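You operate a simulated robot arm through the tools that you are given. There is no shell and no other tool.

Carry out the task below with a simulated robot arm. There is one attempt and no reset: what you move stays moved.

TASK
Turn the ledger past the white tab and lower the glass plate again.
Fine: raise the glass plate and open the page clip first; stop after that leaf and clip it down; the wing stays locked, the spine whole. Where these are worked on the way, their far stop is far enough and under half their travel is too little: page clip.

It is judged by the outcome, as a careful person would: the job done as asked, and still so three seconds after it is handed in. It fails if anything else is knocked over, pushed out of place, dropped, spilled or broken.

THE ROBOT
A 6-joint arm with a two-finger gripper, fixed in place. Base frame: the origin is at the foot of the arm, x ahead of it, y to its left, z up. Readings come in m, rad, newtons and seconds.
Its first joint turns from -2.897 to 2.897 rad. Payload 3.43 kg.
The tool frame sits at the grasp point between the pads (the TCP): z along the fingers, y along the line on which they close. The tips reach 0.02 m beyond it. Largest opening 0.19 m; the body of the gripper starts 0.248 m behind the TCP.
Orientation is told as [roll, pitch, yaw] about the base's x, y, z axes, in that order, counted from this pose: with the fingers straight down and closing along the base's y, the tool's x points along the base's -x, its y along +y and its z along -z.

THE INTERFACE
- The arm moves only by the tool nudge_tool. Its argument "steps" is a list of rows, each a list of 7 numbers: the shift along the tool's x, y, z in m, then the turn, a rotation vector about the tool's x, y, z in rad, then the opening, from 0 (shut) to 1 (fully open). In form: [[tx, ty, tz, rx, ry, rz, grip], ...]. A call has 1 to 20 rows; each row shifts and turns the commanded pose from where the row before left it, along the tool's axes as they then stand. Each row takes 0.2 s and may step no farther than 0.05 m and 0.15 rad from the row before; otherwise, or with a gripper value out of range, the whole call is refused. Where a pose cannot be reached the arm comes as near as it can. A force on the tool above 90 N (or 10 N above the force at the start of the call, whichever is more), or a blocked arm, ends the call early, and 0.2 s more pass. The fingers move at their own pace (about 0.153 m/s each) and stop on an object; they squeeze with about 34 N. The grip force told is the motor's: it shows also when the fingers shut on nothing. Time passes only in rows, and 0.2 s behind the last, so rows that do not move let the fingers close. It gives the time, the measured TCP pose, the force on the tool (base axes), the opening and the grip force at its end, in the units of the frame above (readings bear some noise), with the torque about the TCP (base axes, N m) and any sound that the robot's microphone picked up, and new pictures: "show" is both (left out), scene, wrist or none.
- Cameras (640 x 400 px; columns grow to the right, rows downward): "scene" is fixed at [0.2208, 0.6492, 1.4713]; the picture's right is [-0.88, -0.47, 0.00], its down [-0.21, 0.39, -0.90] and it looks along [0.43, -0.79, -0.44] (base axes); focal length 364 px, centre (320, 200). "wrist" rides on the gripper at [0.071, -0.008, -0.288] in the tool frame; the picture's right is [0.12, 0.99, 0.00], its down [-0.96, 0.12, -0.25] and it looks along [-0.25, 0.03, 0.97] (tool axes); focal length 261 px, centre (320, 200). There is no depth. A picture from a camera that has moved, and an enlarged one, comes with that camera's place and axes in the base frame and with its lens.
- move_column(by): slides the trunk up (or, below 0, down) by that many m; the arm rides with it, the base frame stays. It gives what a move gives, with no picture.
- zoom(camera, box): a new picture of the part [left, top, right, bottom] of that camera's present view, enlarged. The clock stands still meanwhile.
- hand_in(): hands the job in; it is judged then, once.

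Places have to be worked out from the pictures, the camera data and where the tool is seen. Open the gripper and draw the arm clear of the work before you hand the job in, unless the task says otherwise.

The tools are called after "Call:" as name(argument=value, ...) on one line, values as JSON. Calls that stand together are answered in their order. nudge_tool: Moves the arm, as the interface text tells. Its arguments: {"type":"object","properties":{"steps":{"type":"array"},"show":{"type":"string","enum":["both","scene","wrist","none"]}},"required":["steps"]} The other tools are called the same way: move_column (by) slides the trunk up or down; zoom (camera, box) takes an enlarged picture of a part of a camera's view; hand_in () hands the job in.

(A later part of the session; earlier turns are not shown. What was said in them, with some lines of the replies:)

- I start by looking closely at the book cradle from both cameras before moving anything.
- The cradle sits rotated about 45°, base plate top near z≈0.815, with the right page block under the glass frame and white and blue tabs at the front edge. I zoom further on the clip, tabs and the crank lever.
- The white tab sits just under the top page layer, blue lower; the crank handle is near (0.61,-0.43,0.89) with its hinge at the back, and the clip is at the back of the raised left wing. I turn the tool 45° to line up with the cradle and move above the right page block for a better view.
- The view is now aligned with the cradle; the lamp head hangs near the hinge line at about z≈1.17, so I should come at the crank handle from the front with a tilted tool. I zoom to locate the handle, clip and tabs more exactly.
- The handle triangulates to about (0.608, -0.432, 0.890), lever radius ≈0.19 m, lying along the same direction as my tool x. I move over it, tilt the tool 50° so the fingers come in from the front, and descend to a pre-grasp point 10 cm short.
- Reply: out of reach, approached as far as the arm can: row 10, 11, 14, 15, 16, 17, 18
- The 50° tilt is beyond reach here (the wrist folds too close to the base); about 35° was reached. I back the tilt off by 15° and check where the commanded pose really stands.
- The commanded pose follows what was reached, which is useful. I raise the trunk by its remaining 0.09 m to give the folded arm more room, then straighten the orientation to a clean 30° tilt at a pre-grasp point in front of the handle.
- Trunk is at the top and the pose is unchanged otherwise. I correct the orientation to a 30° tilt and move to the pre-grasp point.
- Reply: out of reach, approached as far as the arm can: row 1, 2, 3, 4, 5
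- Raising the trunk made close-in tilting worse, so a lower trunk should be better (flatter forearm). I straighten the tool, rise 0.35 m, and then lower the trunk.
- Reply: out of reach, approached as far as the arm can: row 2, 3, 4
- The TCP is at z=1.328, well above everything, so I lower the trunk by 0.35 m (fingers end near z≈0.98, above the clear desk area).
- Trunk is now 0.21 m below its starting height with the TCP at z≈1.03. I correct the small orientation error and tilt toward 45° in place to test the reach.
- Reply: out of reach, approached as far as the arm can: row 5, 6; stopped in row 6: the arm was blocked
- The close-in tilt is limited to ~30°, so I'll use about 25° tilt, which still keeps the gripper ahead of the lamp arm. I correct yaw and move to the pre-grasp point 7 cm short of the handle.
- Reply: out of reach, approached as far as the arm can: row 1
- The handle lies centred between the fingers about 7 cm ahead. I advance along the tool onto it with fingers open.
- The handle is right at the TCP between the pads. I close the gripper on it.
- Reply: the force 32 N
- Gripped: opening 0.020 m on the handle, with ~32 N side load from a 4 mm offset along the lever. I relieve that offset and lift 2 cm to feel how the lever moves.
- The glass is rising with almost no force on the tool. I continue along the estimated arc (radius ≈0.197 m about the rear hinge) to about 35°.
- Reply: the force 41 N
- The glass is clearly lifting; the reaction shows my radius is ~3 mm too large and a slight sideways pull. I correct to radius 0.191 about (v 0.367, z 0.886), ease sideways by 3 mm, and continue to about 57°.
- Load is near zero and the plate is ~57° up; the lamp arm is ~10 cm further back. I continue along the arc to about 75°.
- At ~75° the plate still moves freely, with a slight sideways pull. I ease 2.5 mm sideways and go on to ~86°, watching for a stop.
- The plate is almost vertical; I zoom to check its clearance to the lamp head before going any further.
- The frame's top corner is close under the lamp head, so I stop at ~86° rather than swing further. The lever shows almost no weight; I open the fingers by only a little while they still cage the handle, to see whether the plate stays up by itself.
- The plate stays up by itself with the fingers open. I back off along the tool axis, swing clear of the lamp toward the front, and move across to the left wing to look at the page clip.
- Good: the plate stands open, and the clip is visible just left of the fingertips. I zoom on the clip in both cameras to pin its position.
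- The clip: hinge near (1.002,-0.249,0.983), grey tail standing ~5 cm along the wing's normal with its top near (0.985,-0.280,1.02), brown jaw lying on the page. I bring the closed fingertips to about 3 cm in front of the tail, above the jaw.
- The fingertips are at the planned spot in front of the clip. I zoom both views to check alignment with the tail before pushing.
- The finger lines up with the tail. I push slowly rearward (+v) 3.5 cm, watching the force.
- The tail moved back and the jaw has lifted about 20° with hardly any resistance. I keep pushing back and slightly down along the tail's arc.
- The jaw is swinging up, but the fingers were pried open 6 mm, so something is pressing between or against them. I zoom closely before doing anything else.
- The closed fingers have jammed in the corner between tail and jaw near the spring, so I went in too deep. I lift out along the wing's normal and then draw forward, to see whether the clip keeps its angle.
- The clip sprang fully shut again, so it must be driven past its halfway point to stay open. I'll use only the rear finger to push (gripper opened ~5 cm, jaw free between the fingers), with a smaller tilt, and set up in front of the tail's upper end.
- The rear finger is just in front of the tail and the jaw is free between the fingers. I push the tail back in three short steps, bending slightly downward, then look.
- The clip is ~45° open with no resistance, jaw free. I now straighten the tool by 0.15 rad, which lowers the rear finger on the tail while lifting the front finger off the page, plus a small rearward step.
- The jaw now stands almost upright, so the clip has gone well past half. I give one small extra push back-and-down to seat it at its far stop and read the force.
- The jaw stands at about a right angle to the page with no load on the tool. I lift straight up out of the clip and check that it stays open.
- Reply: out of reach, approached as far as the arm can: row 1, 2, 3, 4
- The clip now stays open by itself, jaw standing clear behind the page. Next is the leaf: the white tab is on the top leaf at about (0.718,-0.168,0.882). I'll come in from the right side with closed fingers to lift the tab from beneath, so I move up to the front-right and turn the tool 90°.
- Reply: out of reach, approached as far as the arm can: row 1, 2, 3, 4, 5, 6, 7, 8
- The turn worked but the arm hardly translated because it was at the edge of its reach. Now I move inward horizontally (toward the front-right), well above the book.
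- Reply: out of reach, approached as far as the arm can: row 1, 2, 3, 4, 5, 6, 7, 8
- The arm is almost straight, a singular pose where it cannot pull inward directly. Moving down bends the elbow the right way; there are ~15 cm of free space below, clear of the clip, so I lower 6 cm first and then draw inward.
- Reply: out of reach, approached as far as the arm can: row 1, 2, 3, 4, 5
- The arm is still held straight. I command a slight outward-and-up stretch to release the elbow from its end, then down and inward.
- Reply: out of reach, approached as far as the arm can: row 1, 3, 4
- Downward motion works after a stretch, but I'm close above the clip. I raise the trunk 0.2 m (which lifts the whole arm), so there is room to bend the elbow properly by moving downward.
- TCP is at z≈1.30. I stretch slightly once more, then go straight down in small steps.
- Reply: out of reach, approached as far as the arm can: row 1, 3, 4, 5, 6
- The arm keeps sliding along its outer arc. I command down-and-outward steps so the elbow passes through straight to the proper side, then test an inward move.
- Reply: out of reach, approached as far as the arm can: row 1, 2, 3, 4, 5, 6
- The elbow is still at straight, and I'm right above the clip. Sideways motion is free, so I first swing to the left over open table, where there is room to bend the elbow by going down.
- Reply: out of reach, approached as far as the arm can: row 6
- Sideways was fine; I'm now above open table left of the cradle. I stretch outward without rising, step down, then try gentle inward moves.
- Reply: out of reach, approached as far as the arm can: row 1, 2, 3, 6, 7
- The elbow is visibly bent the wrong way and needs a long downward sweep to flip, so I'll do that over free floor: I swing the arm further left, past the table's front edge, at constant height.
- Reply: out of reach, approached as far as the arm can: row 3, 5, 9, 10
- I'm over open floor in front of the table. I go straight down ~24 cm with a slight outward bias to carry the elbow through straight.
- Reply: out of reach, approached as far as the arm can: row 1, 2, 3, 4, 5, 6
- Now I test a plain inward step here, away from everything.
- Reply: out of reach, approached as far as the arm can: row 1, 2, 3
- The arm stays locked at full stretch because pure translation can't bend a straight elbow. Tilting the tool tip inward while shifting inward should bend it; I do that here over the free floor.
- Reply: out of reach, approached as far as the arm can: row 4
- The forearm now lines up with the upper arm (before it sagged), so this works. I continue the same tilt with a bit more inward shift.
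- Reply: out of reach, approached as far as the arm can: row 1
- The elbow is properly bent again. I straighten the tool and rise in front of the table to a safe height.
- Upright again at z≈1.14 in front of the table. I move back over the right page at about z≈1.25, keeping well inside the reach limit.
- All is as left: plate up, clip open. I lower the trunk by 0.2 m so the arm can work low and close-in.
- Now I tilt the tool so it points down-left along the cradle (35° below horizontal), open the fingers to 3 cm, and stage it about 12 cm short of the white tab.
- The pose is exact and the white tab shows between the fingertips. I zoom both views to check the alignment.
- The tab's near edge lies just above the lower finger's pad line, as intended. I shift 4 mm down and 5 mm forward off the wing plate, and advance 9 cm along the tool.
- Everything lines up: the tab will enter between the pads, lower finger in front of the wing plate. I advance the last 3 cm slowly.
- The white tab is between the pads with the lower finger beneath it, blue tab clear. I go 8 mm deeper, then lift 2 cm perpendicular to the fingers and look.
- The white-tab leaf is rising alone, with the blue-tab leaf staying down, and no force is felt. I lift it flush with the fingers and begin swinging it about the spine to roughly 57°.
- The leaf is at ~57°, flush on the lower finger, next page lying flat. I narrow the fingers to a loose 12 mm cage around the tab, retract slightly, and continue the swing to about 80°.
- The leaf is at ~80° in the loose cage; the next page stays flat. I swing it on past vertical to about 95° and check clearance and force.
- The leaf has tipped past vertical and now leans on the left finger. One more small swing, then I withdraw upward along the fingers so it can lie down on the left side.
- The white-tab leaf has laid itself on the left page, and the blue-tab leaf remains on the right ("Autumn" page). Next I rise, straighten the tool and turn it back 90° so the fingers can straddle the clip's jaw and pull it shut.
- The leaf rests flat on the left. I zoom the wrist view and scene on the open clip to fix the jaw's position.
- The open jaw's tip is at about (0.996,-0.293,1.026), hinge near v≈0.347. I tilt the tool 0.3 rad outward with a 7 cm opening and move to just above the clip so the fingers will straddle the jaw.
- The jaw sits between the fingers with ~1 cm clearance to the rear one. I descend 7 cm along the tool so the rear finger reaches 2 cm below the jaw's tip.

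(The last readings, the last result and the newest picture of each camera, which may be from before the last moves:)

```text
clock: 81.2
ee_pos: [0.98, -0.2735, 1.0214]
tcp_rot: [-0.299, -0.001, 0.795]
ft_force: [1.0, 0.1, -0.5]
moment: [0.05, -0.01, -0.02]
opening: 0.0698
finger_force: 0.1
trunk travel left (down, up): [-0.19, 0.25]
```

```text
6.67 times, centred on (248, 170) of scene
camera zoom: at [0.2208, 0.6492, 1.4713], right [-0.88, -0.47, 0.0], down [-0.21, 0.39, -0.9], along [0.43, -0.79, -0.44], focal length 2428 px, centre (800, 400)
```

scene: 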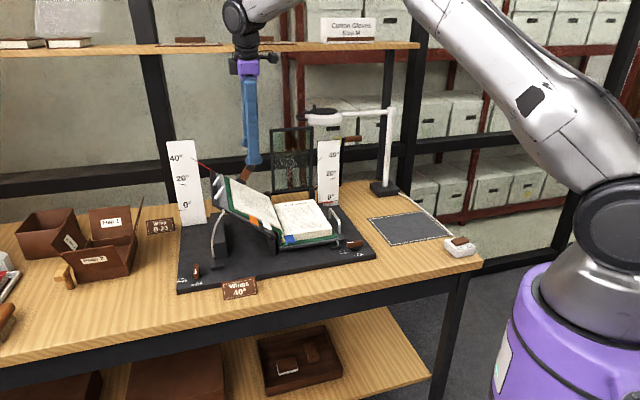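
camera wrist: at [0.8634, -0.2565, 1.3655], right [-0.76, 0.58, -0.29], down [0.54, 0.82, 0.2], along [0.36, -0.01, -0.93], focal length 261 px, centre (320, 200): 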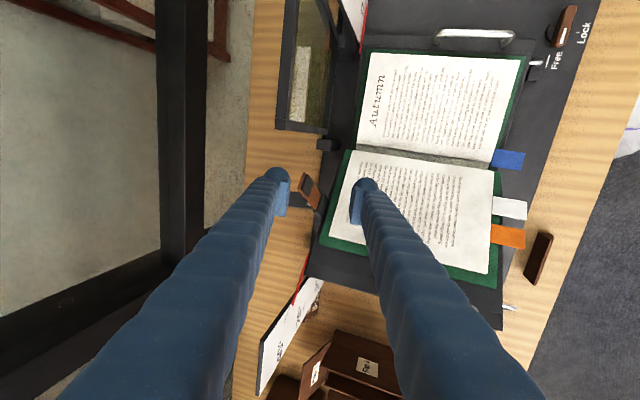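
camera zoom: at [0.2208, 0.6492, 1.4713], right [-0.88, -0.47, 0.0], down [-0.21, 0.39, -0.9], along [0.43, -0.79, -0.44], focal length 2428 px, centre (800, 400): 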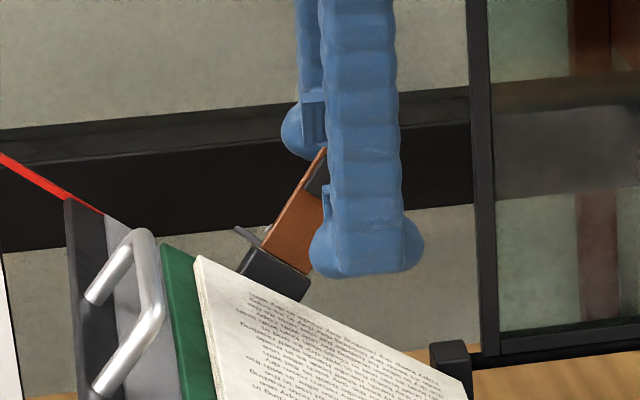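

The rear finger is behind the jaw tip but only about 1 cm deep. I go 1 cm deeper and then pull forward 4 cm to start swinging the jaw toward the page.

Call:
nudge_tool(steps=[[0, 0, 0.01, 0, 0, 0, 0.37], [0, 0.0143, -0.0044, 0, 0, 0, 0.37], [0, 0.0143, -0.0044, 0, 0, 0, 0.37], [0, 0.0096, -0.0029, 0, 0, 0, 0.37]], show="none")

Call:
zoom(camera="wrist", box=[240, 140, 400, 240])

Call:
zoom(camera="scene", box=[200, 140, 296, 200])

```text
clock: 82.2
ee_pos: [0.9534, -0.2466, 1.0131]
tcp_rot: [-0.301, -0.001, 0.796]
ft_force: [-0.1, 0.0, 0.5]
moment: [0.02, 0.01, 0.0]
opening: 0.0703
finger_force: 0.4
trunk travel left (down, up): [-0.19, 0.25]
```

```text
4.00 times, centred on (320, 190) of wrist
camera zoom: at [0.8494, -0.2439, 1.2906], right [-0.76, 0.58, -0.29], down [0.54, 0.82, 0.2], along [0.36, -0.01, -0.93], focal length 1043 px, centre (320, 240)
```

zoom: 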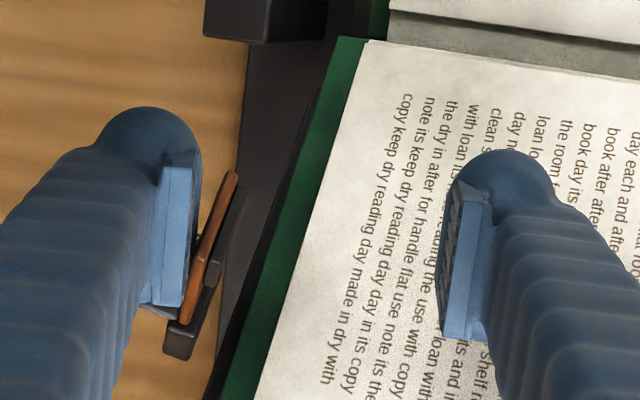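

```text
6.67 times, centred on (248, 170) of scene
camera zoom: at [0.2208, 0.6492, 1.4713], right [-0.88, -0.47, 0.0], down [-0.21, 0.39, -0.9], along [0.43, -0.79, -0.44], focal length 2428 px, centre (800, 400)
```

zoom: 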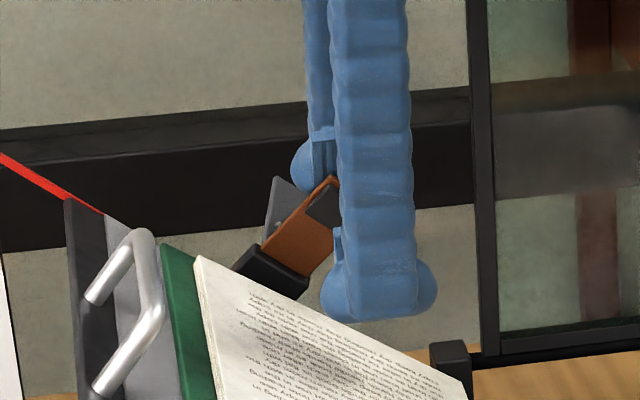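

The jaw is following the rear finger forward. I keep pulling another 3.5 cm with a slight downward component.

Call:
nudge_tool(steps=[[0, 0.0137, -0.0025, 0, 0, 0, 0.37], [0, 0.0137, -0.0025, 0, 0, 0, 0.37], [0, 0.0096, -0.0019, 0, 0, 0, 0.37]], show="none")

Call:
zoom(camera="wrist", box=[240, 140, 400, 240])

Call:
zoom(camera="scene", box=[200, 140, 296, 200])

```text
clock: 83.0
ee_pos: [0.9267, -0.2215, 1.0094]
tcp_rot: [-0.302, -0.001, 0.795]
ft_force: [-0.4, -0.4, 0.7]
moment: [-0.04, 0.01, -0.02]
opening: 0.0704
finger_force: 0.0
trunk travel left (down, up): [-0.19, 0.25]
```

```text
4.00 times, centred on (320, 190) of wrist
camera zoom: at [0.8221, -0.2185, 1.2864], right [-0.76, 0.58, -0.29], down [0.54, 0.82, 0.2], along [0.36, -0.01, -0.93], focal length 1043 px, centre (320, 240)
```

zoom: 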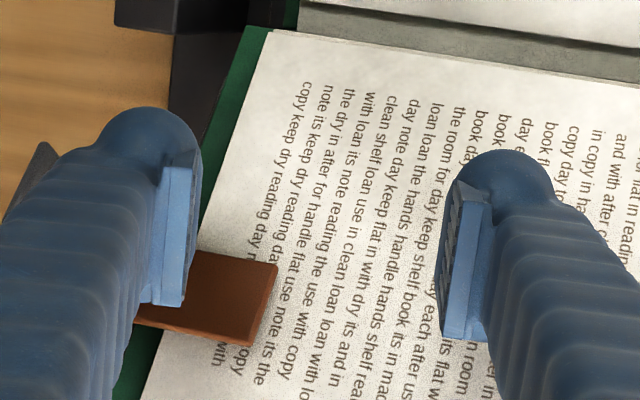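

```text
6.67 times, centred on (248, 170) of scene
camera zoom: at [0.2208, 0.6492, 1.4713], right [-0.88, -0.47, 0.0], down [-0.21, 0.39, -0.9], along [0.43, -0.79, -0.44], focal length 2428 px, centre (800, 400)
```

zoom: 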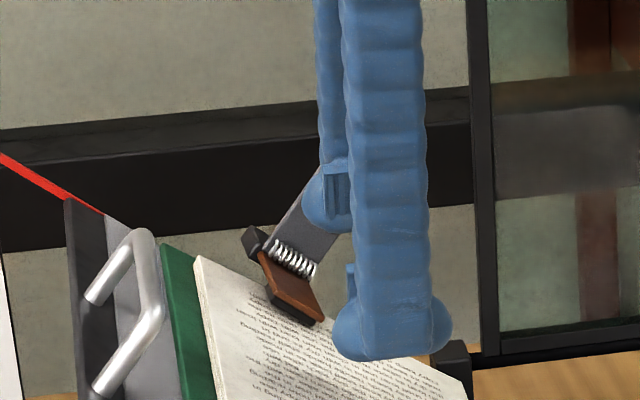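

The clip has snapped shut on the turned leaf. I withdraw up and forward, away from the tail, and then look closely.

Call:
nudge_tool(steps=[[0, 0.0198, -0.0376, 0, 0, 0, 0.37], [0, 0.0198, -0.0376, 0, 0, 0, 0.37], [0, 0.0198, -0.0376, 0, 0, 0, 0.2], [0.02, 0.03, -0.02, 0, 0, 0, 0.1]])

Call:
zoom(camera="wrist", box=[180, 100, 436, 260])

Call:
zoom(camera="scene", box=[200, 150, 360, 250])

```text
clock: 84.0
ee_pos: [0.8215, -0.147, 1.1072]
tcp_rot: [-0.301, -0.003, 0.796]
ft_force: [-0.6, 0.4, 0.2]
moment: [0.03, -0.07, -0.04]
opening: 0.0188
finger_force: 0.1
trunk travel left (down, up): [-0.19, 0.25]
camera wrist: at [0.7162, -0.1445, 1.3854], right [-0.76, 0.58, -0.3], down [0.54, 0.82, 0.2], along [0.36, -0.01, -0.93], focal length 261 px, centre (320, 200)
```

scene: 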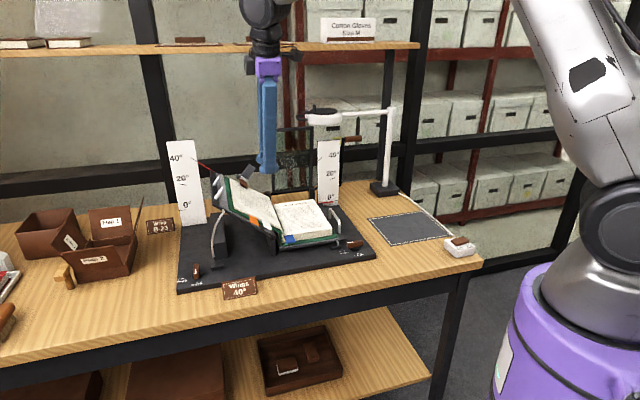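
wrist: 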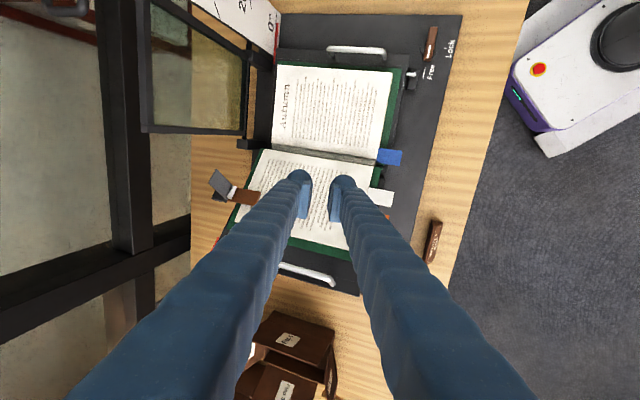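

```text
2.50 times, centred on (308, 180) of wrist
camera zoom: at [0.7162, -0.1445, 1.3854], right [-0.76, 0.58, -0.3], down [0.54, 0.82, 0.2], along [0.36, -0.01, -0.93], focal length 652 px, centre (350, 250)
```

zoom: 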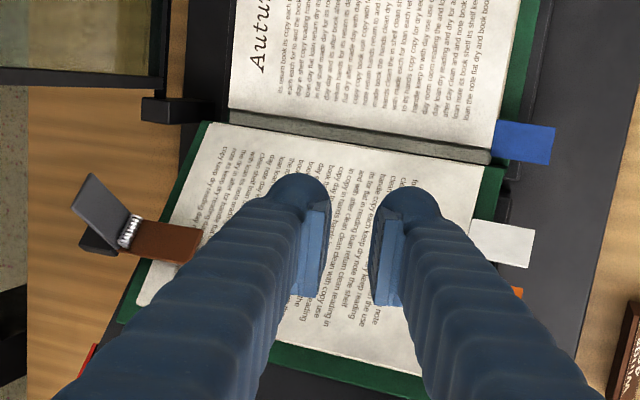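

```text
4.00 times, centred on (280, 200) of scene
camera zoom: at [0.2208, 0.6492, 1.4713], right [-0.88, -0.47, 0.0], down [-0.21, 0.39, -0.9], along [0.43, -0.79, -0.44], focal length 1457 px, centre (480, 200)
```

zoom: 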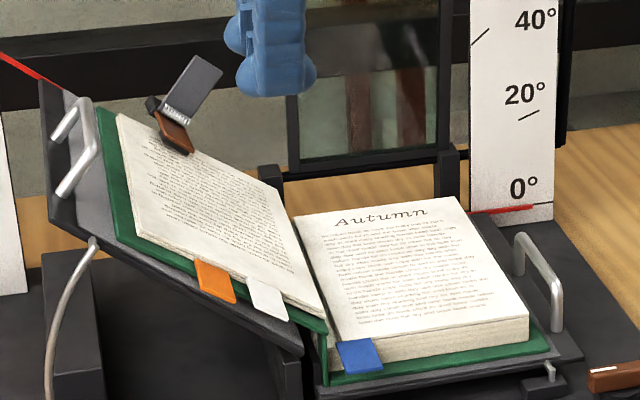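

The turned leaf is clipped down, with white now beside orange on the left and blue on the right. Next I lower the glass plate: I tilt the tool back to ~28° and move across to the front of the raised crank handle.

Call:
nudge_tool(steps=[[0, 0, -0.02, 0.096, 0, 0, 0.1], [0, 0, -0.02, 0.096, 0, 0, 0.1], [0.0397, -0.0135, -0.0045, 0, 0, 0, 0.1], [0.0397, -0.0135, -0.0045, 0, 0, 0, 0.1], [0.0397, -0.0135, -0.0045, 0, 0, 0, 0.1], [0.0397, -0.0135, -0.0045, 0, 0, 0, 0.1], [0.0397, -0.0135, -0.0045, 0, 0, 0, 0.1], [0.0397, -0.0135, -0.0045, 0, 0, 0, 0.1], [0.0397, -0.0135, -0.0045, 0, 0, 0, 0.1], [0.0397, -0.0135, -0.0045, 0, 0, 0, 0.3], [0.0397, -0.0135, -0.0045, 0, 0, 0, 0.3]])

```text
clock: 86.4
ee_pos: [0.6243, -0.4566, 1.2438]
tcp_rot: [-0.491, 0.0, 0.798]
ft_force: [0.5, 0.6, 0.5]
moment: [-0.01, -0.03, -0.01]
opening: 0.057
finger_force: 0.1
trunk travel left (down, up): [-0.19, 0.25]
camera wrist: at [0.4837, -0.4174, 1.5008], right [-0.71, 0.53, -0.47], down [0.52, 0.84, 0.16], along [0.48, -0.13, -0.87], focal length 261 px, centre (320, 200)
```

scene: 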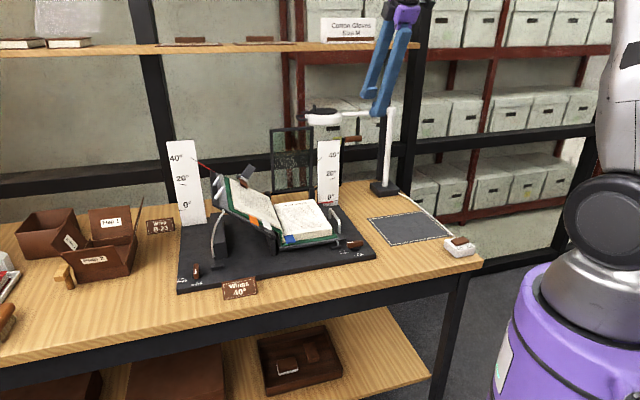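
wrist: 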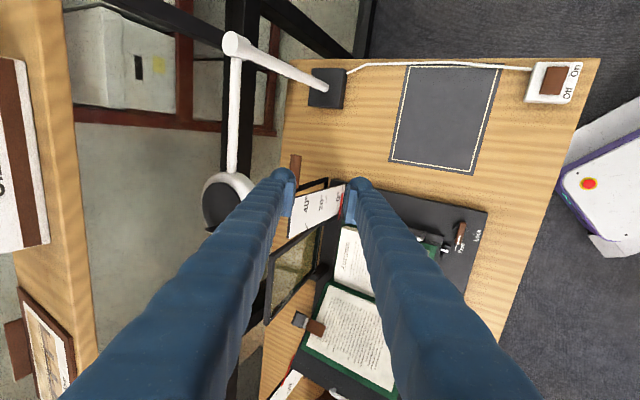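

I go to the pre-grasp point 8 cm short of the raised handle, with a modest opening to stay clear of the lamp.

Call:
nudge_tool(steps=[[-0.0005, -0.0115, 0.0342, 0, 0, 0, 0.25], [-0.0005, -0.0115, 0.0342, 0, 0, 0, 0.25], [0, -0.0115, 0.0342, 0, 0, 0, 0.25], [0, -0.0115, 0.0342, 0, 0, 0, 0.25]])

Call:
zoom(camera="wrist", box=[240, 130, 400, 230])

```text
clock: 87.4
ee_pos: [0.7048, -0.5277, 1.14]
tcp_rot: [-0.492, 0.0, 0.797]
ft_force: [-0.4, 0.8, 0.0]
moment: [-0.04, 0.03, -0.02]
opening: 0.0474
finger_force: 0.0
trunk travel left (down, up): [-0.19, 0.25]
camera wrist: at [0.5633, -0.4893, 1.3985], right [-0.71, 0.53, -0.47], down [0.52, 0.84, 0.16], along [0.48, -0.13, -0.87], focal length 261 px, centre (320, 200)
```

scene: 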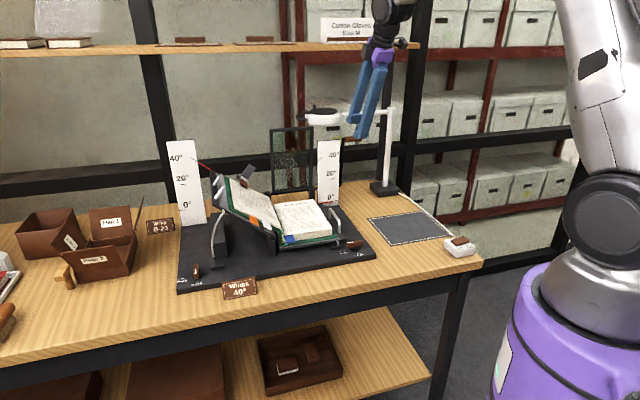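
wrist: 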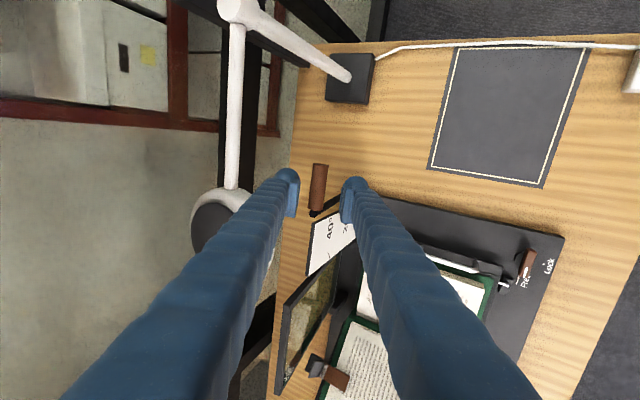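

```text
4.00 times, centred on (320, 180) of wrist
camera zoom: at [0.5633, -0.4893, 1.3985], right [-0.71, 0.53, -0.47], down [0.52, 0.84, 0.16], along [0.48, -0.13, -0.87], focal length 1043 px, centre (320, 280)
```

zoom: 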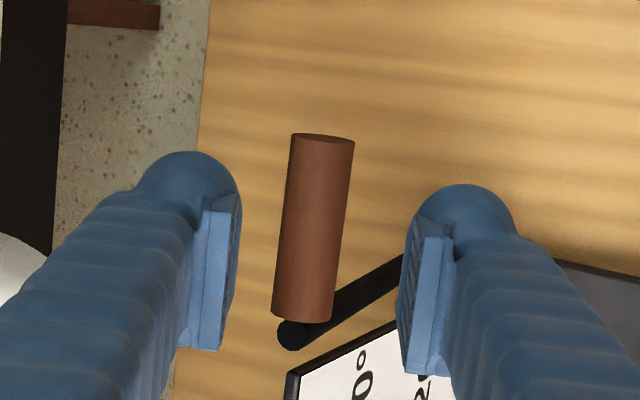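

The handle is centred between the fingers. I advance onto it and then close.

Call:
nudge_tool(steps=[[0.001, 0, 0.025, 0, 0, 0, 0.25], [0.001, 0, 0.025, 0, 0, 0, 0.25], [0, 0, 0.0235, 0, 0, 0, 0.25]], show="none")

Call:
zoom(camera="wrist", box=[240, 130, 400, 230])

```text
clock: 88.2
ee_pos: [0.7253, -0.5536, 1.0755]
tcp_rot: [-0.493, -0.001, 0.796]
ft_force: [-0.4, -0.2, 0.7]
moment: [0.02, 0.01, 0.0]
opening: 0.0476
finger_force: 0.0
trunk travel left (down, up): [-0.19, 0.25]
```

```text
4.00 times, centred on (320, 180) of wrist
camera zoom: at [0.5836, -0.5146, 1.3335], right [-0.71, 0.53, -0.47], down [0.52, 0.84, 0.16], along [0.48, -0.13, -0.87], focal length 1043 px, centre (320, 280)
```

zoom: 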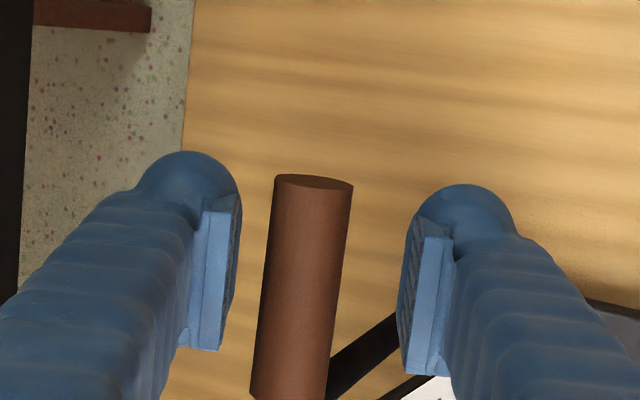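

The handle is a few mm toward the rear finger; I shift 3 mm and close the gripper on it.

Call:
nudge_tool(steps=[[0, -0.0035, 0, 0, 0, 0, 0.25], [0, 0, 0, 0, 0, 0, 0.08], [0, 0, 0, 0, 0, 0, 0.0], [0, 0, 0, 0, 0, 0, 0.0]], show="none")

Call:
zoom(camera="wrist", box=[240, 130, 400, 230])

```text
clock: 89.2
ee_pos: [0.7268, -0.554, 1.0773]
tcp_rot: [-0.491, -0.001, 0.794]
ft_force: [2.3, 2.3, -3.8]
moment: [0.45, -0.42, -0.99]
opening: 0.0173
finger_force: 45.1
trunk travel left (down, up): [-0.19, 0.25]
```

```text
4.00 times, centred on (320, 180) of wrist
camera zoom: at [0.5859, -0.5168, 1.3353], right [-0.71, 0.53, -0.47], down [0.52, 0.84, 0.16], along [0.48, -0.13, -0.87], focal length 1043 px, centre (320, 280)
```

zoom: 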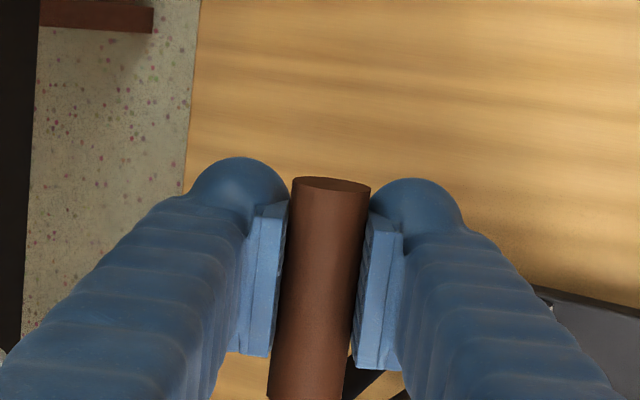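

Firm grip on the handle with little load. I lower the lever along the same arc, first about 23°, checking the forces.

Call:
nudge_tool(steps=[[0, 0.0176, -0.0063, 0, 0, 0, 0], [0, 0.0185, -0.0048, 0, 0, 0, 0], [0, 0.0189, -0.0029, 0, 0, 0, 0], [0, 0.0192, -0.001, 0, 0, 0, 0], [0, 0, 0, 0, 0, 0, 0]], show="scene")

```text
clock: 90.4
ee_pos: [0.6765, -0.5051, 1.0556]
tcp_rot: [-0.492, 0.001, 0.795]
ft_force: [5.0, 6.8, 0.8]
moment: [0.34, -0.49, -0.97]
opening: 0.0178
finger_force: 44.8
trunk travel left (down, up): [-0.19, 0.25]
```

scene: 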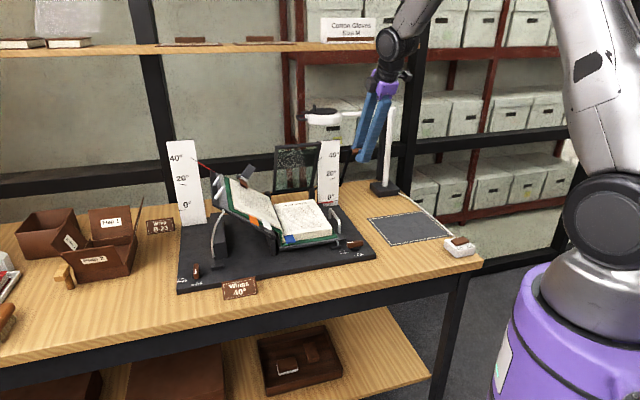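

The plate is coming down smoothly with a small sideways load. I ease 1 mm sideways and continue.

Call:
nudge_tool(steps=[[-0.001, 0.0191, 0.0009, 0, 0, 0, 0], [0, 0.0189, 0.0029, 0, 0, 0, 0], [-0.0005, 0.0185, 0.0048, 0, 0, 0, 0], [0, 0.018, 0.0066, 0, 0, 0, 0], [0, 0, 0, 0, 0, 0, 0]], show="scene")

```text
clock: 91.6
ee_pos: [0.635, -0.4628, 1.0062]
tcp_rot: [-0.49, -0.002, 0.792]
ft_force: [-8.2, -9.9, -2.6]
moment: [0.26, -0.13, -0.95]
opening: 0.0176
finger_force: 45.7
trunk travel left (down, up): [-0.19, 0.25]
```

scene: 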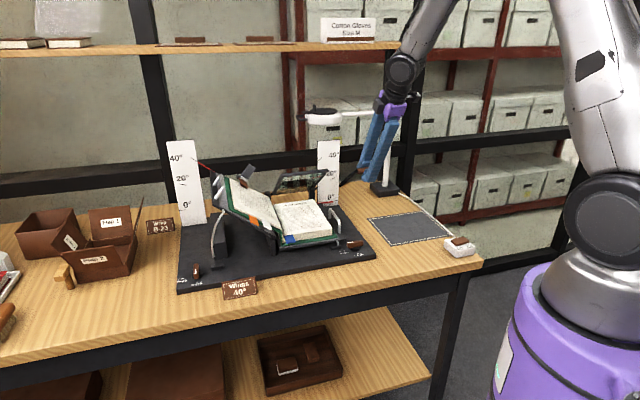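

Good, on the arc at ~39°. I ease back sideways and continue down to about 10°.

Call:
nudge_tool(steps=[[0.0015, 0.0172, 0.0083, 0, 0, 0, 0], [0, 0.0164, 0.01, 0, 0, 0, 0], [0, 0.0153, 0.0115, 0, 0, 0, 0], [0, 0.014, 0.0131, 0, 0, 0, 0], [0, 0.0126, 0.0144, 0, 0, 0, 0], [0, 0, 0, 0, 0, 0, 0]], show="scene")

Call:
zoom(camera="scene", box=[210, 150, 370, 250])

```text
clock: 93.0
ee_pos: [0.6019, -0.44, 0.9257]
tcp_rot: [-0.499, -0.002, 0.788]
ft_force: [21.7, -8.3, -1.7]
moment: [0.37, -1.37, -0.4]
opening: 0.0186
finger_force: 45.5
trunk travel left (down, up): [-0.19, 0.25]
```

scene: 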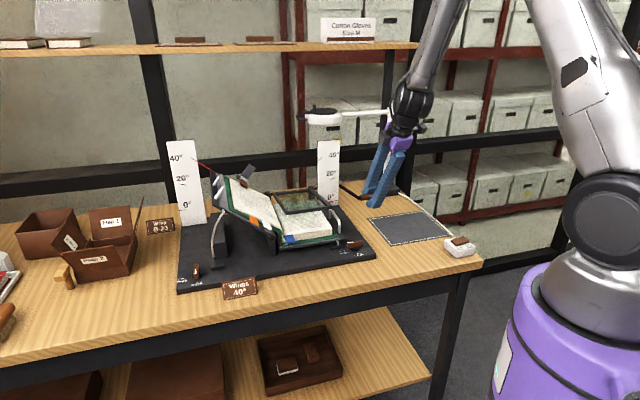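

```text
4.00 times, centred on (290, 200) of scene
camera zoom: at [0.2208, 0.6492, 1.4713], right [-0.88, -0.47, 0.0], down [-0.21, 0.39, -0.9], along [0.43, -0.79, -0.44], focal length 1457 px, centre (440, 200)
```

zoom: 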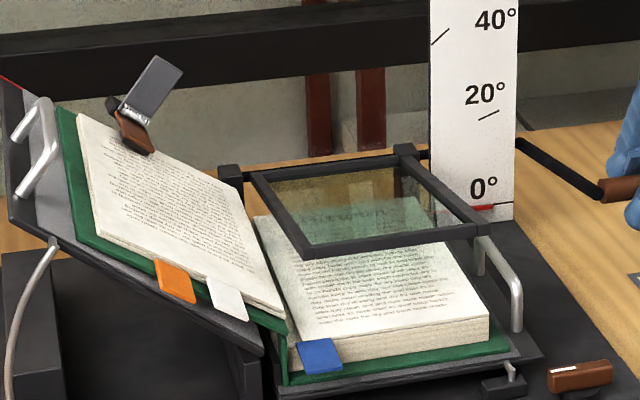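

The plate is ~11° from closed. I correct 2–3 mm toward the hinge and lower nearly all the way, then slow down to feel for contact with the page.

Call:
nudge_tool(steps=[[-0.001, 0.0089, 0.0167, 0, 0, 0, 0], [0, 0.0052, 0.0085, 0, 0, 0, 0], [0, 0, 0, 0, 0, 0, 0]], show="none")

Call:
zoom(camera="scene", box=[210, 150, 370, 250])

```text
clock: 93.8
ee_pos: [0.6011, -0.4388, 0.893]
tcp_rot: [-0.491, -0.004, 0.789]
ft_force: [-54.1, -47.3, -1.9]
moment: [0.07, 0.26, -0.39]
opening: 0.0177
finger_force: 45.1
trunk travel left (down, up): [-0.19, 0.25]
```

```text
4.00 times, centred on (290, 200) of scene
camera zoom: at [0.2208, 0.6492, 1.4713], right [-0.88, -0.47, 0.0], down [-0.21, 0.39, -0.9], along [0.43, -0.79, -0.44], focal length 1457 px, centre (440, 200)
```

zoom: 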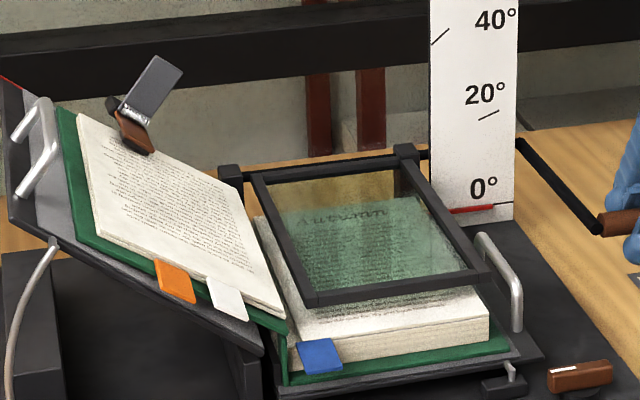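

There is an unexpected ~70 N sideways force at the grip. I stop and look closely at the fingers, lever and glass frame before going on.

Call:
zoom(camera="wrist", box=[180, 100, 500, 300])

Call:
zoom(camera="scene", box=[320, 120, 432, 230])

Call:
zoom(camera="scene", box=[260, 175, 356, 245])

```text
2.00 times, centred on (340, 200) of wrist
camera zoom: at [0.4592, -0.3998, 1.1501], right [-0.7, 0.53, -0.47], down [0.52, 0.84, 0.17], along [0.48, -0.13, -0.87], focal length 521 px, centre (280, 200)
```

zoom: 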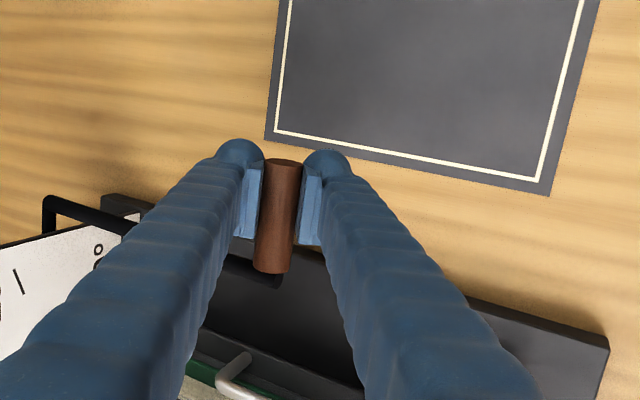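

```text
3.64 times, centred on (376, 175) of scene
camera zoom: at [0.2208, 0.6492, 1.4713], right [-0.88, -0.47, 0.0], down [-0.21, 0.39, -0.9], along [0.43, -0.79, -0.44], focal length 1324 px, centre (116, 291)
```

zoom: 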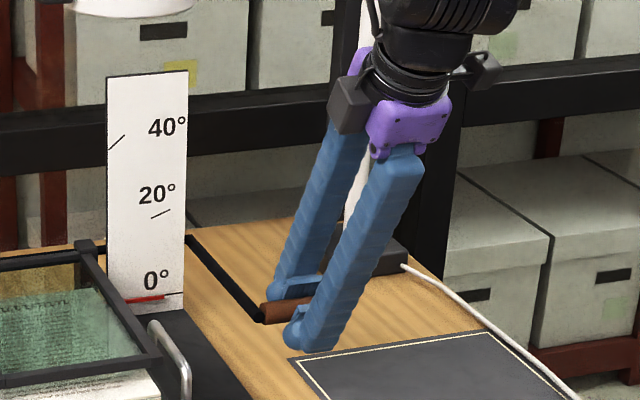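

```text
5.71 times, centred on (308, 210) of scene
camera zoom: at [0.2208, 0.6492, 1.4713], right [-0.88, -0.47, 0.0], down [-0.21, 0.39, -0.9], along [0.43, -0.79, -0.44], focal length 2081 px, centre (389, 143)
```

zoom: 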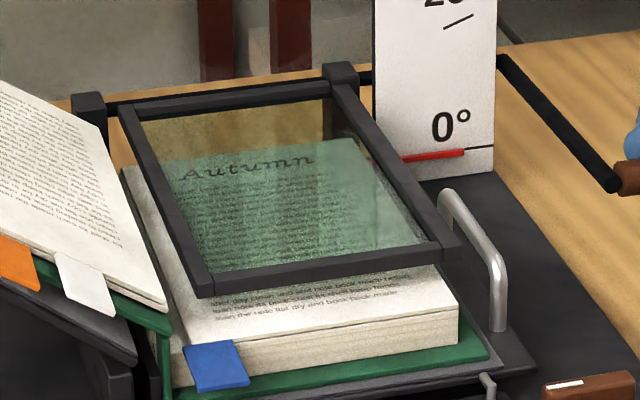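

Nothing is touching anywhere; it looks like friction wind-up along the handle. I open the fingers only slightly (still caging the handle) to release it.

Call:
nudge_tool(steps=[[0, 0, 0, 0, 0, 0, 0.15], [0, 0, 0, 0, 0, 0, 0.15]], show="none")

Call:
zoom(camera="wrist", box=[240, 130, 400, 230])

Call:
zoom(camera="scene", box=[260, 175, 356, 245])

```text
clock: 94.4
ee_pos: [0.6074, -0.4333, 0.8923]
tcp_rot: [-0.492, 0.0, 0.797]
ft_force: [1.0, 3.9, -1.7]
moment: [0.15, -0.04, 0.0]
opening: 0.0301
finger_force: 1.1
trunk travel left (down, up): [-0.19, 0.25]
```

```text
4.00 times, centred on (320, 180) of wrist
camera zoom: at [0.4662, -0.3963, 1.1502], right [-0.71, 0.53, -0.47], down [0.52, 0.84, 0.16], along [0.48, -0.13, -0.87], focal length 1043 px, centre (320, 280)
```

zoom: 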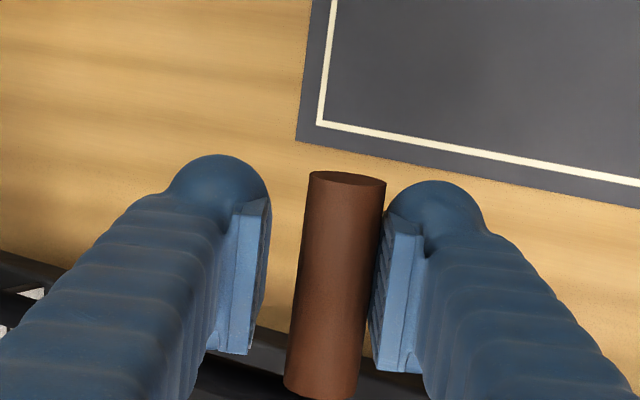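

```text
5.71 times, centred on (308, 210) of scene
camera zoom: at [0.2208, 0.6492, 1.4713], right [-0.88, -0.47, 0.0], down [-0.21, 0.39, -0.9], along [0.43, -0.79, -0.44], focal length 2081 px, centre (389, 143)
```

zoom: 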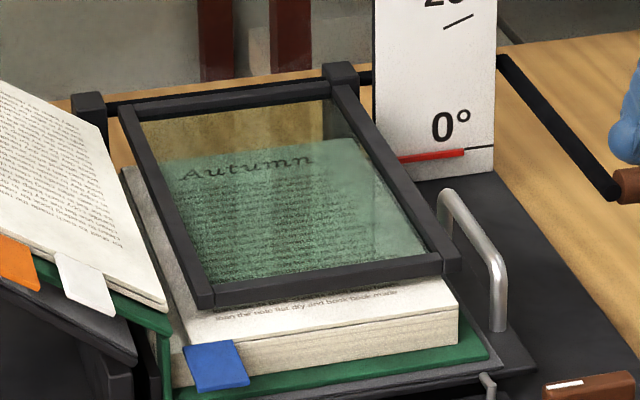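

The wind-up is gone, and the handle now rests lightly on the lower finger. I ease the tool down in small steps, letting the plate settle under its own weight.

Call:
nudge_tool(steps=[[0, 0.0019, 0.0035, 0, 0, 0, 0.15], [0, 0.0019, 0.0035, 0, 0, 0, 0.15], [0, 0, 0, 0, 0, 0, 0.15]], show="none")

Call:
zoom(camera="wrist", box=[240, 130, 400, 230])

Call:
zoom(camera="scene", box=[260, 175, 356, 245])

```text
clock: 95.2
ee_pos: [0.6048, -0.4353, 0.8853]
tcp_rot: [-0.495, 0.0, 0.797]
ft_force: [0.4, 0.0, 0.9]
moment: [-0.01, 0.02, -0.04]
opening: 0.0285
finger_force: 0.0
trunk travel left (down, up): [-0.19, 0.25]
```

```text
4.00 times, centred on (320, 180) of wrist
camera zoom: at [0.4652, -0.3967, 1.142], right [-0.71, 0.53, -0.47], down [0.52, 0.84, 0.16], along [0.48, -0.13, -0.87], focal length 1043 px, centre (320, 280)
```

zoom: 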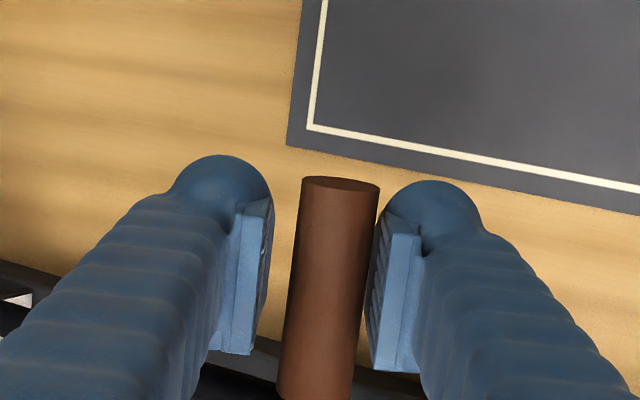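

```text
5.71 times, centred on (308, 210) of scene
camera zoom: at [0.2208, 0.6492, 1.4713], right [-0.88, -0.47, 0.0], down [-0.21, 0.39, -0.9], along [0.43, -0.79, -0.44], focal length 2081 px, centre (389, 143)
```

zoom: 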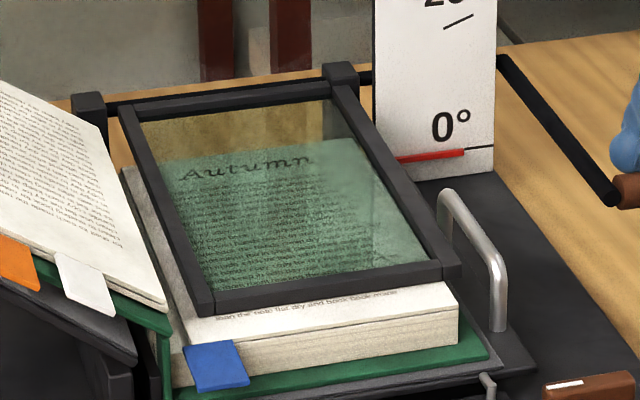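

The plate went down a little more with the finger. I ease down another 6 mm to see whether it is now resting on the page.

Call:
nudge_tool(steps=[[0, 0.0014, 0.0026, 0, 0, 0, 0.16], [0, 0.0014, 0.0026, 0, 0, 0, 0.16], [0, 0, 0, 0, 0, 0, 0.16]], show="none")

Call:
zoom(camera="wrist", box=[240, 130, 400, 230])

Call:
zoom(camera="scene", box=[260, 175, 356, 245])

```text
clock: 96.0
ee_pos: [0.6066, -0.4363, 0.8787]
tcp_rot: [-0.493, 0.001, 0.797]
ft_force: [0.0, 0.9, 0.0]
moment: [0.02, 0.04, 0.0]
opening: 0.0303
finger_force: 0.1
trunk travel left (down, up): [-0.19, 0.25]
```

```text
4.00 times, centred on (320, 180) of wrist
camera zoom: at [0.465, -0.3973, 1.1361], right [-0.71, 0.53, -0.47], down [0.52, 0.84, 0.16], along [0.48, -0.13, -0.87], focal length 1043 px, centre (320, 280)
```

zoom: 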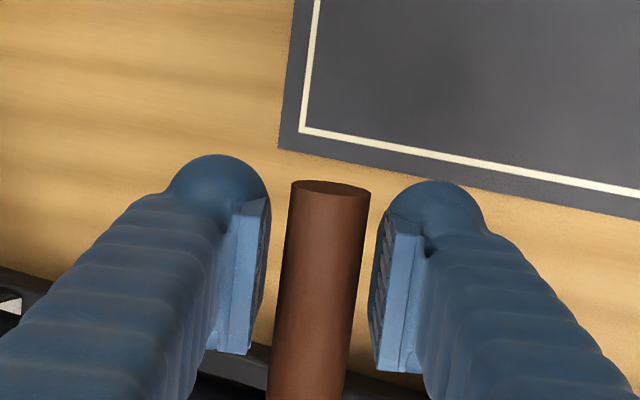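

```text
5.71 times, centred on (308, 210) of scene
camera zoom: at [0.2208, 0.6492, 1.4713], right [-0.88, -0.47, 0.0], down [-0.21, 0.39, -0.9], along [0.43, -0.79, -0.44], focal length 2081 px, centre (389, 143)
```

zoom: 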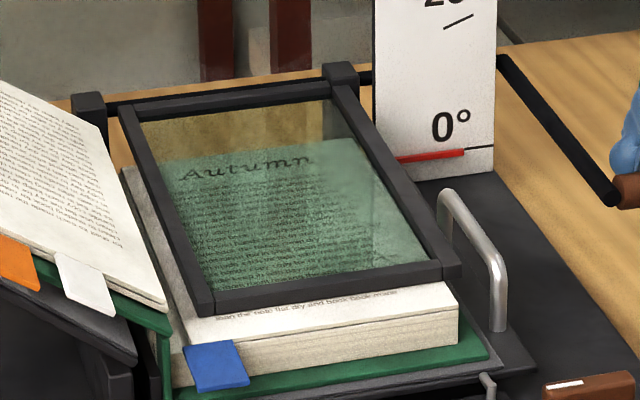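

The handle has come free of the lower finger and the frame sits ~4 mm lower than at first (one leaf thinner), so the plate is resting on the page. I open wider and withdraw along the tool axis, clear of the handle.

Call:
nudge_tool(steps=[[0, -0.002, 0, 0, 0, 0, 0.32], [0, 0, 0, 0, 0, 0, 0.32], [0, 0, -0.03, 0, 0, 0, 0.32], [0, 0, -0.04, 0, 0, 0, 0.32], [0, 0, -0.05, 0, 0, 0, 0.32]])

Call:
zoom(camera="scene", box=[190, 145, 374, 260])

Call:
zoom(camera="scene", box=[260, 175, 356, 245])

```text
clock: 97.2
ee_pos: [0.5659, -0.3971, 0.9848]
tcp_rot: [-0.494, -0.002, 0.795]
ft_force: [-0.4, -0.3, 0.5]
moment: [0.03, -0.04, 0.04]
opening: 0.0606
finger_force: 0.0
trunk travel left (down, up): [-0.19, 0.25]
camera wrist: at [0.4243, -0.3579, 1.2414], right [-0.71, 0.53, -0.47], down [0.52, 0.84, 0.16], along [0.48, -0.13, -0.87], focal length 261 px, centre (320, 200)
```

scene: 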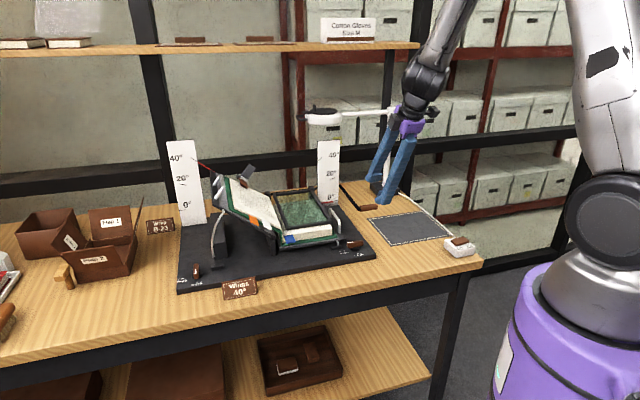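
wrist: 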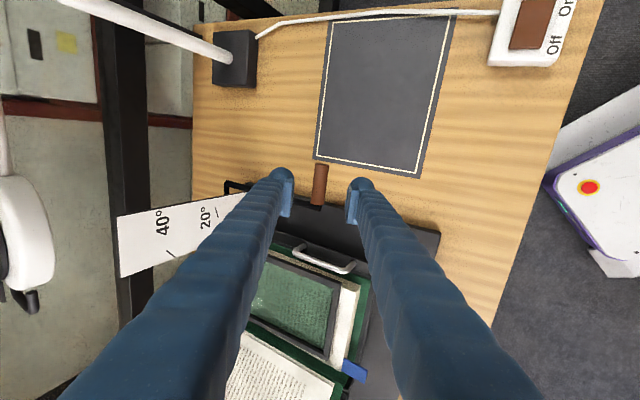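

```text
3.48 times, centred on (282, 202) of scene
camera zoom: at [0.2208, 0.6492, 1.4713], right [-0.88, -0.47, 0.0], down [-0.21, 0.39, -0.9], along [0.43, -0.79, -0.44], focal length 1267 px, centre (452, 191)
```

zoom: 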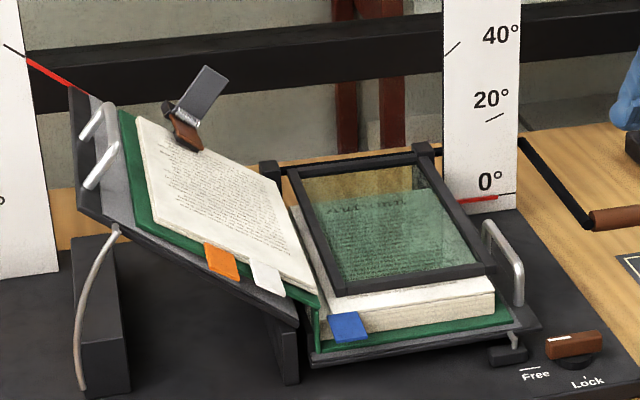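

```text
5.71 times, centred on (308, 210) of scene
camera zoom: at [0.2208, 0.6492, 1.4713], right [-0.88, -0.47, 0.0], down [-0.21, 0.39, -0.9], along [0.43, -0.79, -0.44], focal length 2081 px, centre (389, 143)
```

zoom: 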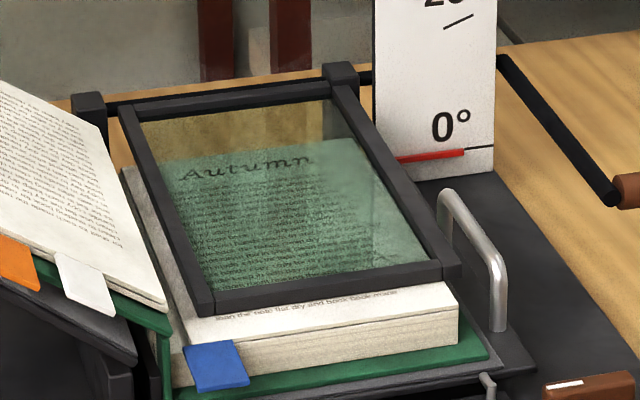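

Everything looks right: plate down on the "Autumn" page, white tab clipped on the left, blue on the right, knobs still on Lock. I draw the arm up and back, opening the gripper.

Call:
nudge_tool(steps=[[0, 0, -0.04, -0.098, 0, 0, 0.4], [0, 0, -0.04, -0.098, 0, 0, 0.5], [0, 0, -0.04, -0.098, 0, 0, 0.6], [0, 0, -0.04, -0.098, 0, 0, 0.6], [0, 0, -0.04, -0.098, 0, 0, 0.6], [0, 0.03, -0.02, 0, 0, 0, 0.6], [0, 0.03, 0, 0, 0, 0, 0.6], [0, 0, 0, 0, 0, 0, 0.6]])

Call:
zoom(camera="scene", box=[160, 130, 400, 300])

Call:
zoom(camera="scene", box=[200, 150, 296, 210])

```text
clock: 99.0
ee_pos: [0.4775, -0.3234, 1.1712]
tcp_rot: [-0.069, 0.032, 0.777]
ft_force: [-0.8, -0.5, 0.2]
moment: [0.02, 0.01, 0.02]
opening: 0.1139
finger_force: 0.1
out of reach, approached as far as the arm can: row 1
trunk travel left (down, up): [-0.19, 0.25]
camera wrist: at [0.4275, -0.3596, 1.4612], right [-0.78, 0.62, -0.06], down [0.6, 0.77, 0.21], along [0.18, 0.12, -0.98], focal length 261 px, centre (320, 200)
```

scene: 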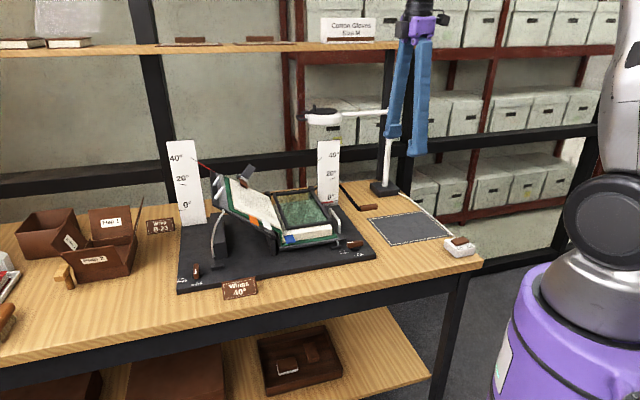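
wrist: 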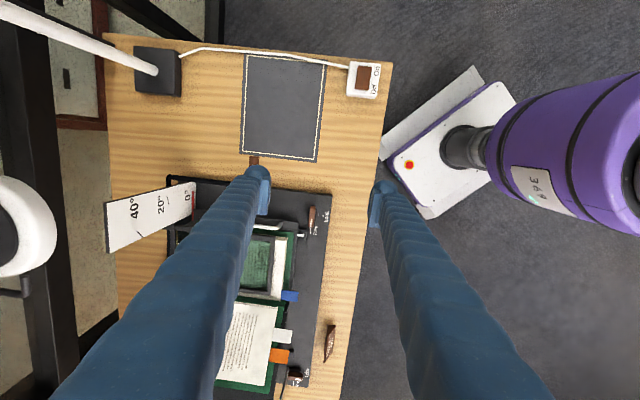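

```text
2.35 times, centred on (280, 215) of scene
camera zoom: at [0.2208, 0.6492, 1.4713], right [-0.88, -0.47, 0.0], down [-0.21, 0.39, -0.9], along [0.43, -0.79, -0.44], focal length 857 px, centre (414, 165)
```

zoom: 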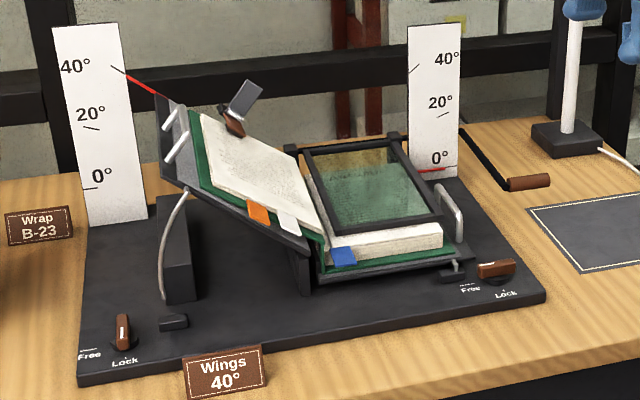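

```text
6.67 times, centred on (248, 180) of scene
camera zoom: at [0.2208, 0.6492, 1.4713], right [-0.88, -0.47, 0.0], down [-0.21, 0.39, -0.9], along [0.43, -0.79, -0.44], focal length 2428 px, centre (800, 333)
```

zoom: 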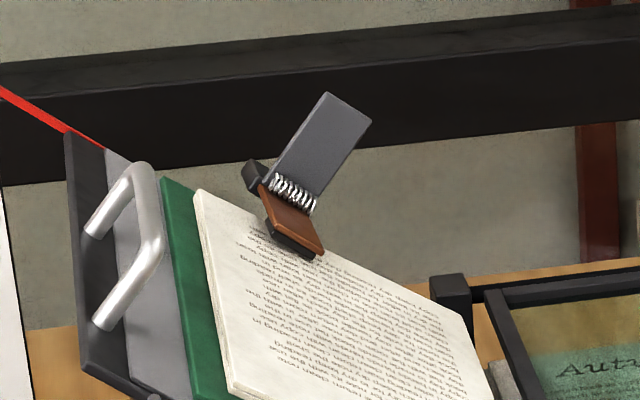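

The final check shows the white-tab leaf turned and clipped on the left, and blue still on the right. The glass plate is down, the knobs are still at Lock, the scales read the same as at the start, and nothing else has moved. The gripper is open and the arm is clear, so I hand the job in.

Call:
hand_in()

```text
The job is handed in.
```

I turned the ledger past the white tab, clipped that leaf down on the left page, and lowered the glass plate onto the next page. The job is handed in; the interface gave no verdict.

- **Glass and clip first:** I raised the glass plate with its crank and pushed the page clip past halfway until it stayed open. My first push fell short and the clip sprang shut, so I had to repeat it.
- **Leaf:** Only the white-tab leaf turned. The blue-tab leaf stayed on the right, with "Autumn" now showing under the glass.
- **Clip and glass again:** The clip snapped shut on the turned leaf. The plate rests about 4 mm lower than before, which fits one leaf less under it.
- **Wing and spine:** Both knobs still point to Lock, and the scales still read 40° and 0°. I kept the grip on the leaf loose and felt no pull on the spine.

**Sideways load:** While I lowered the plate, a sideways force of about 70 N built up at the crank handle. I saw nothing touching and took it for friction, so I eased the grip. The force dropped away, and I let the plate settle the last few millimetres.

Partway through, the arm locked at full stretch near the clip. I swung it out over open floor to free it, and it touched nothing on the way. In the last pictures everything else was where it started, with the gripper open and the arm clear.
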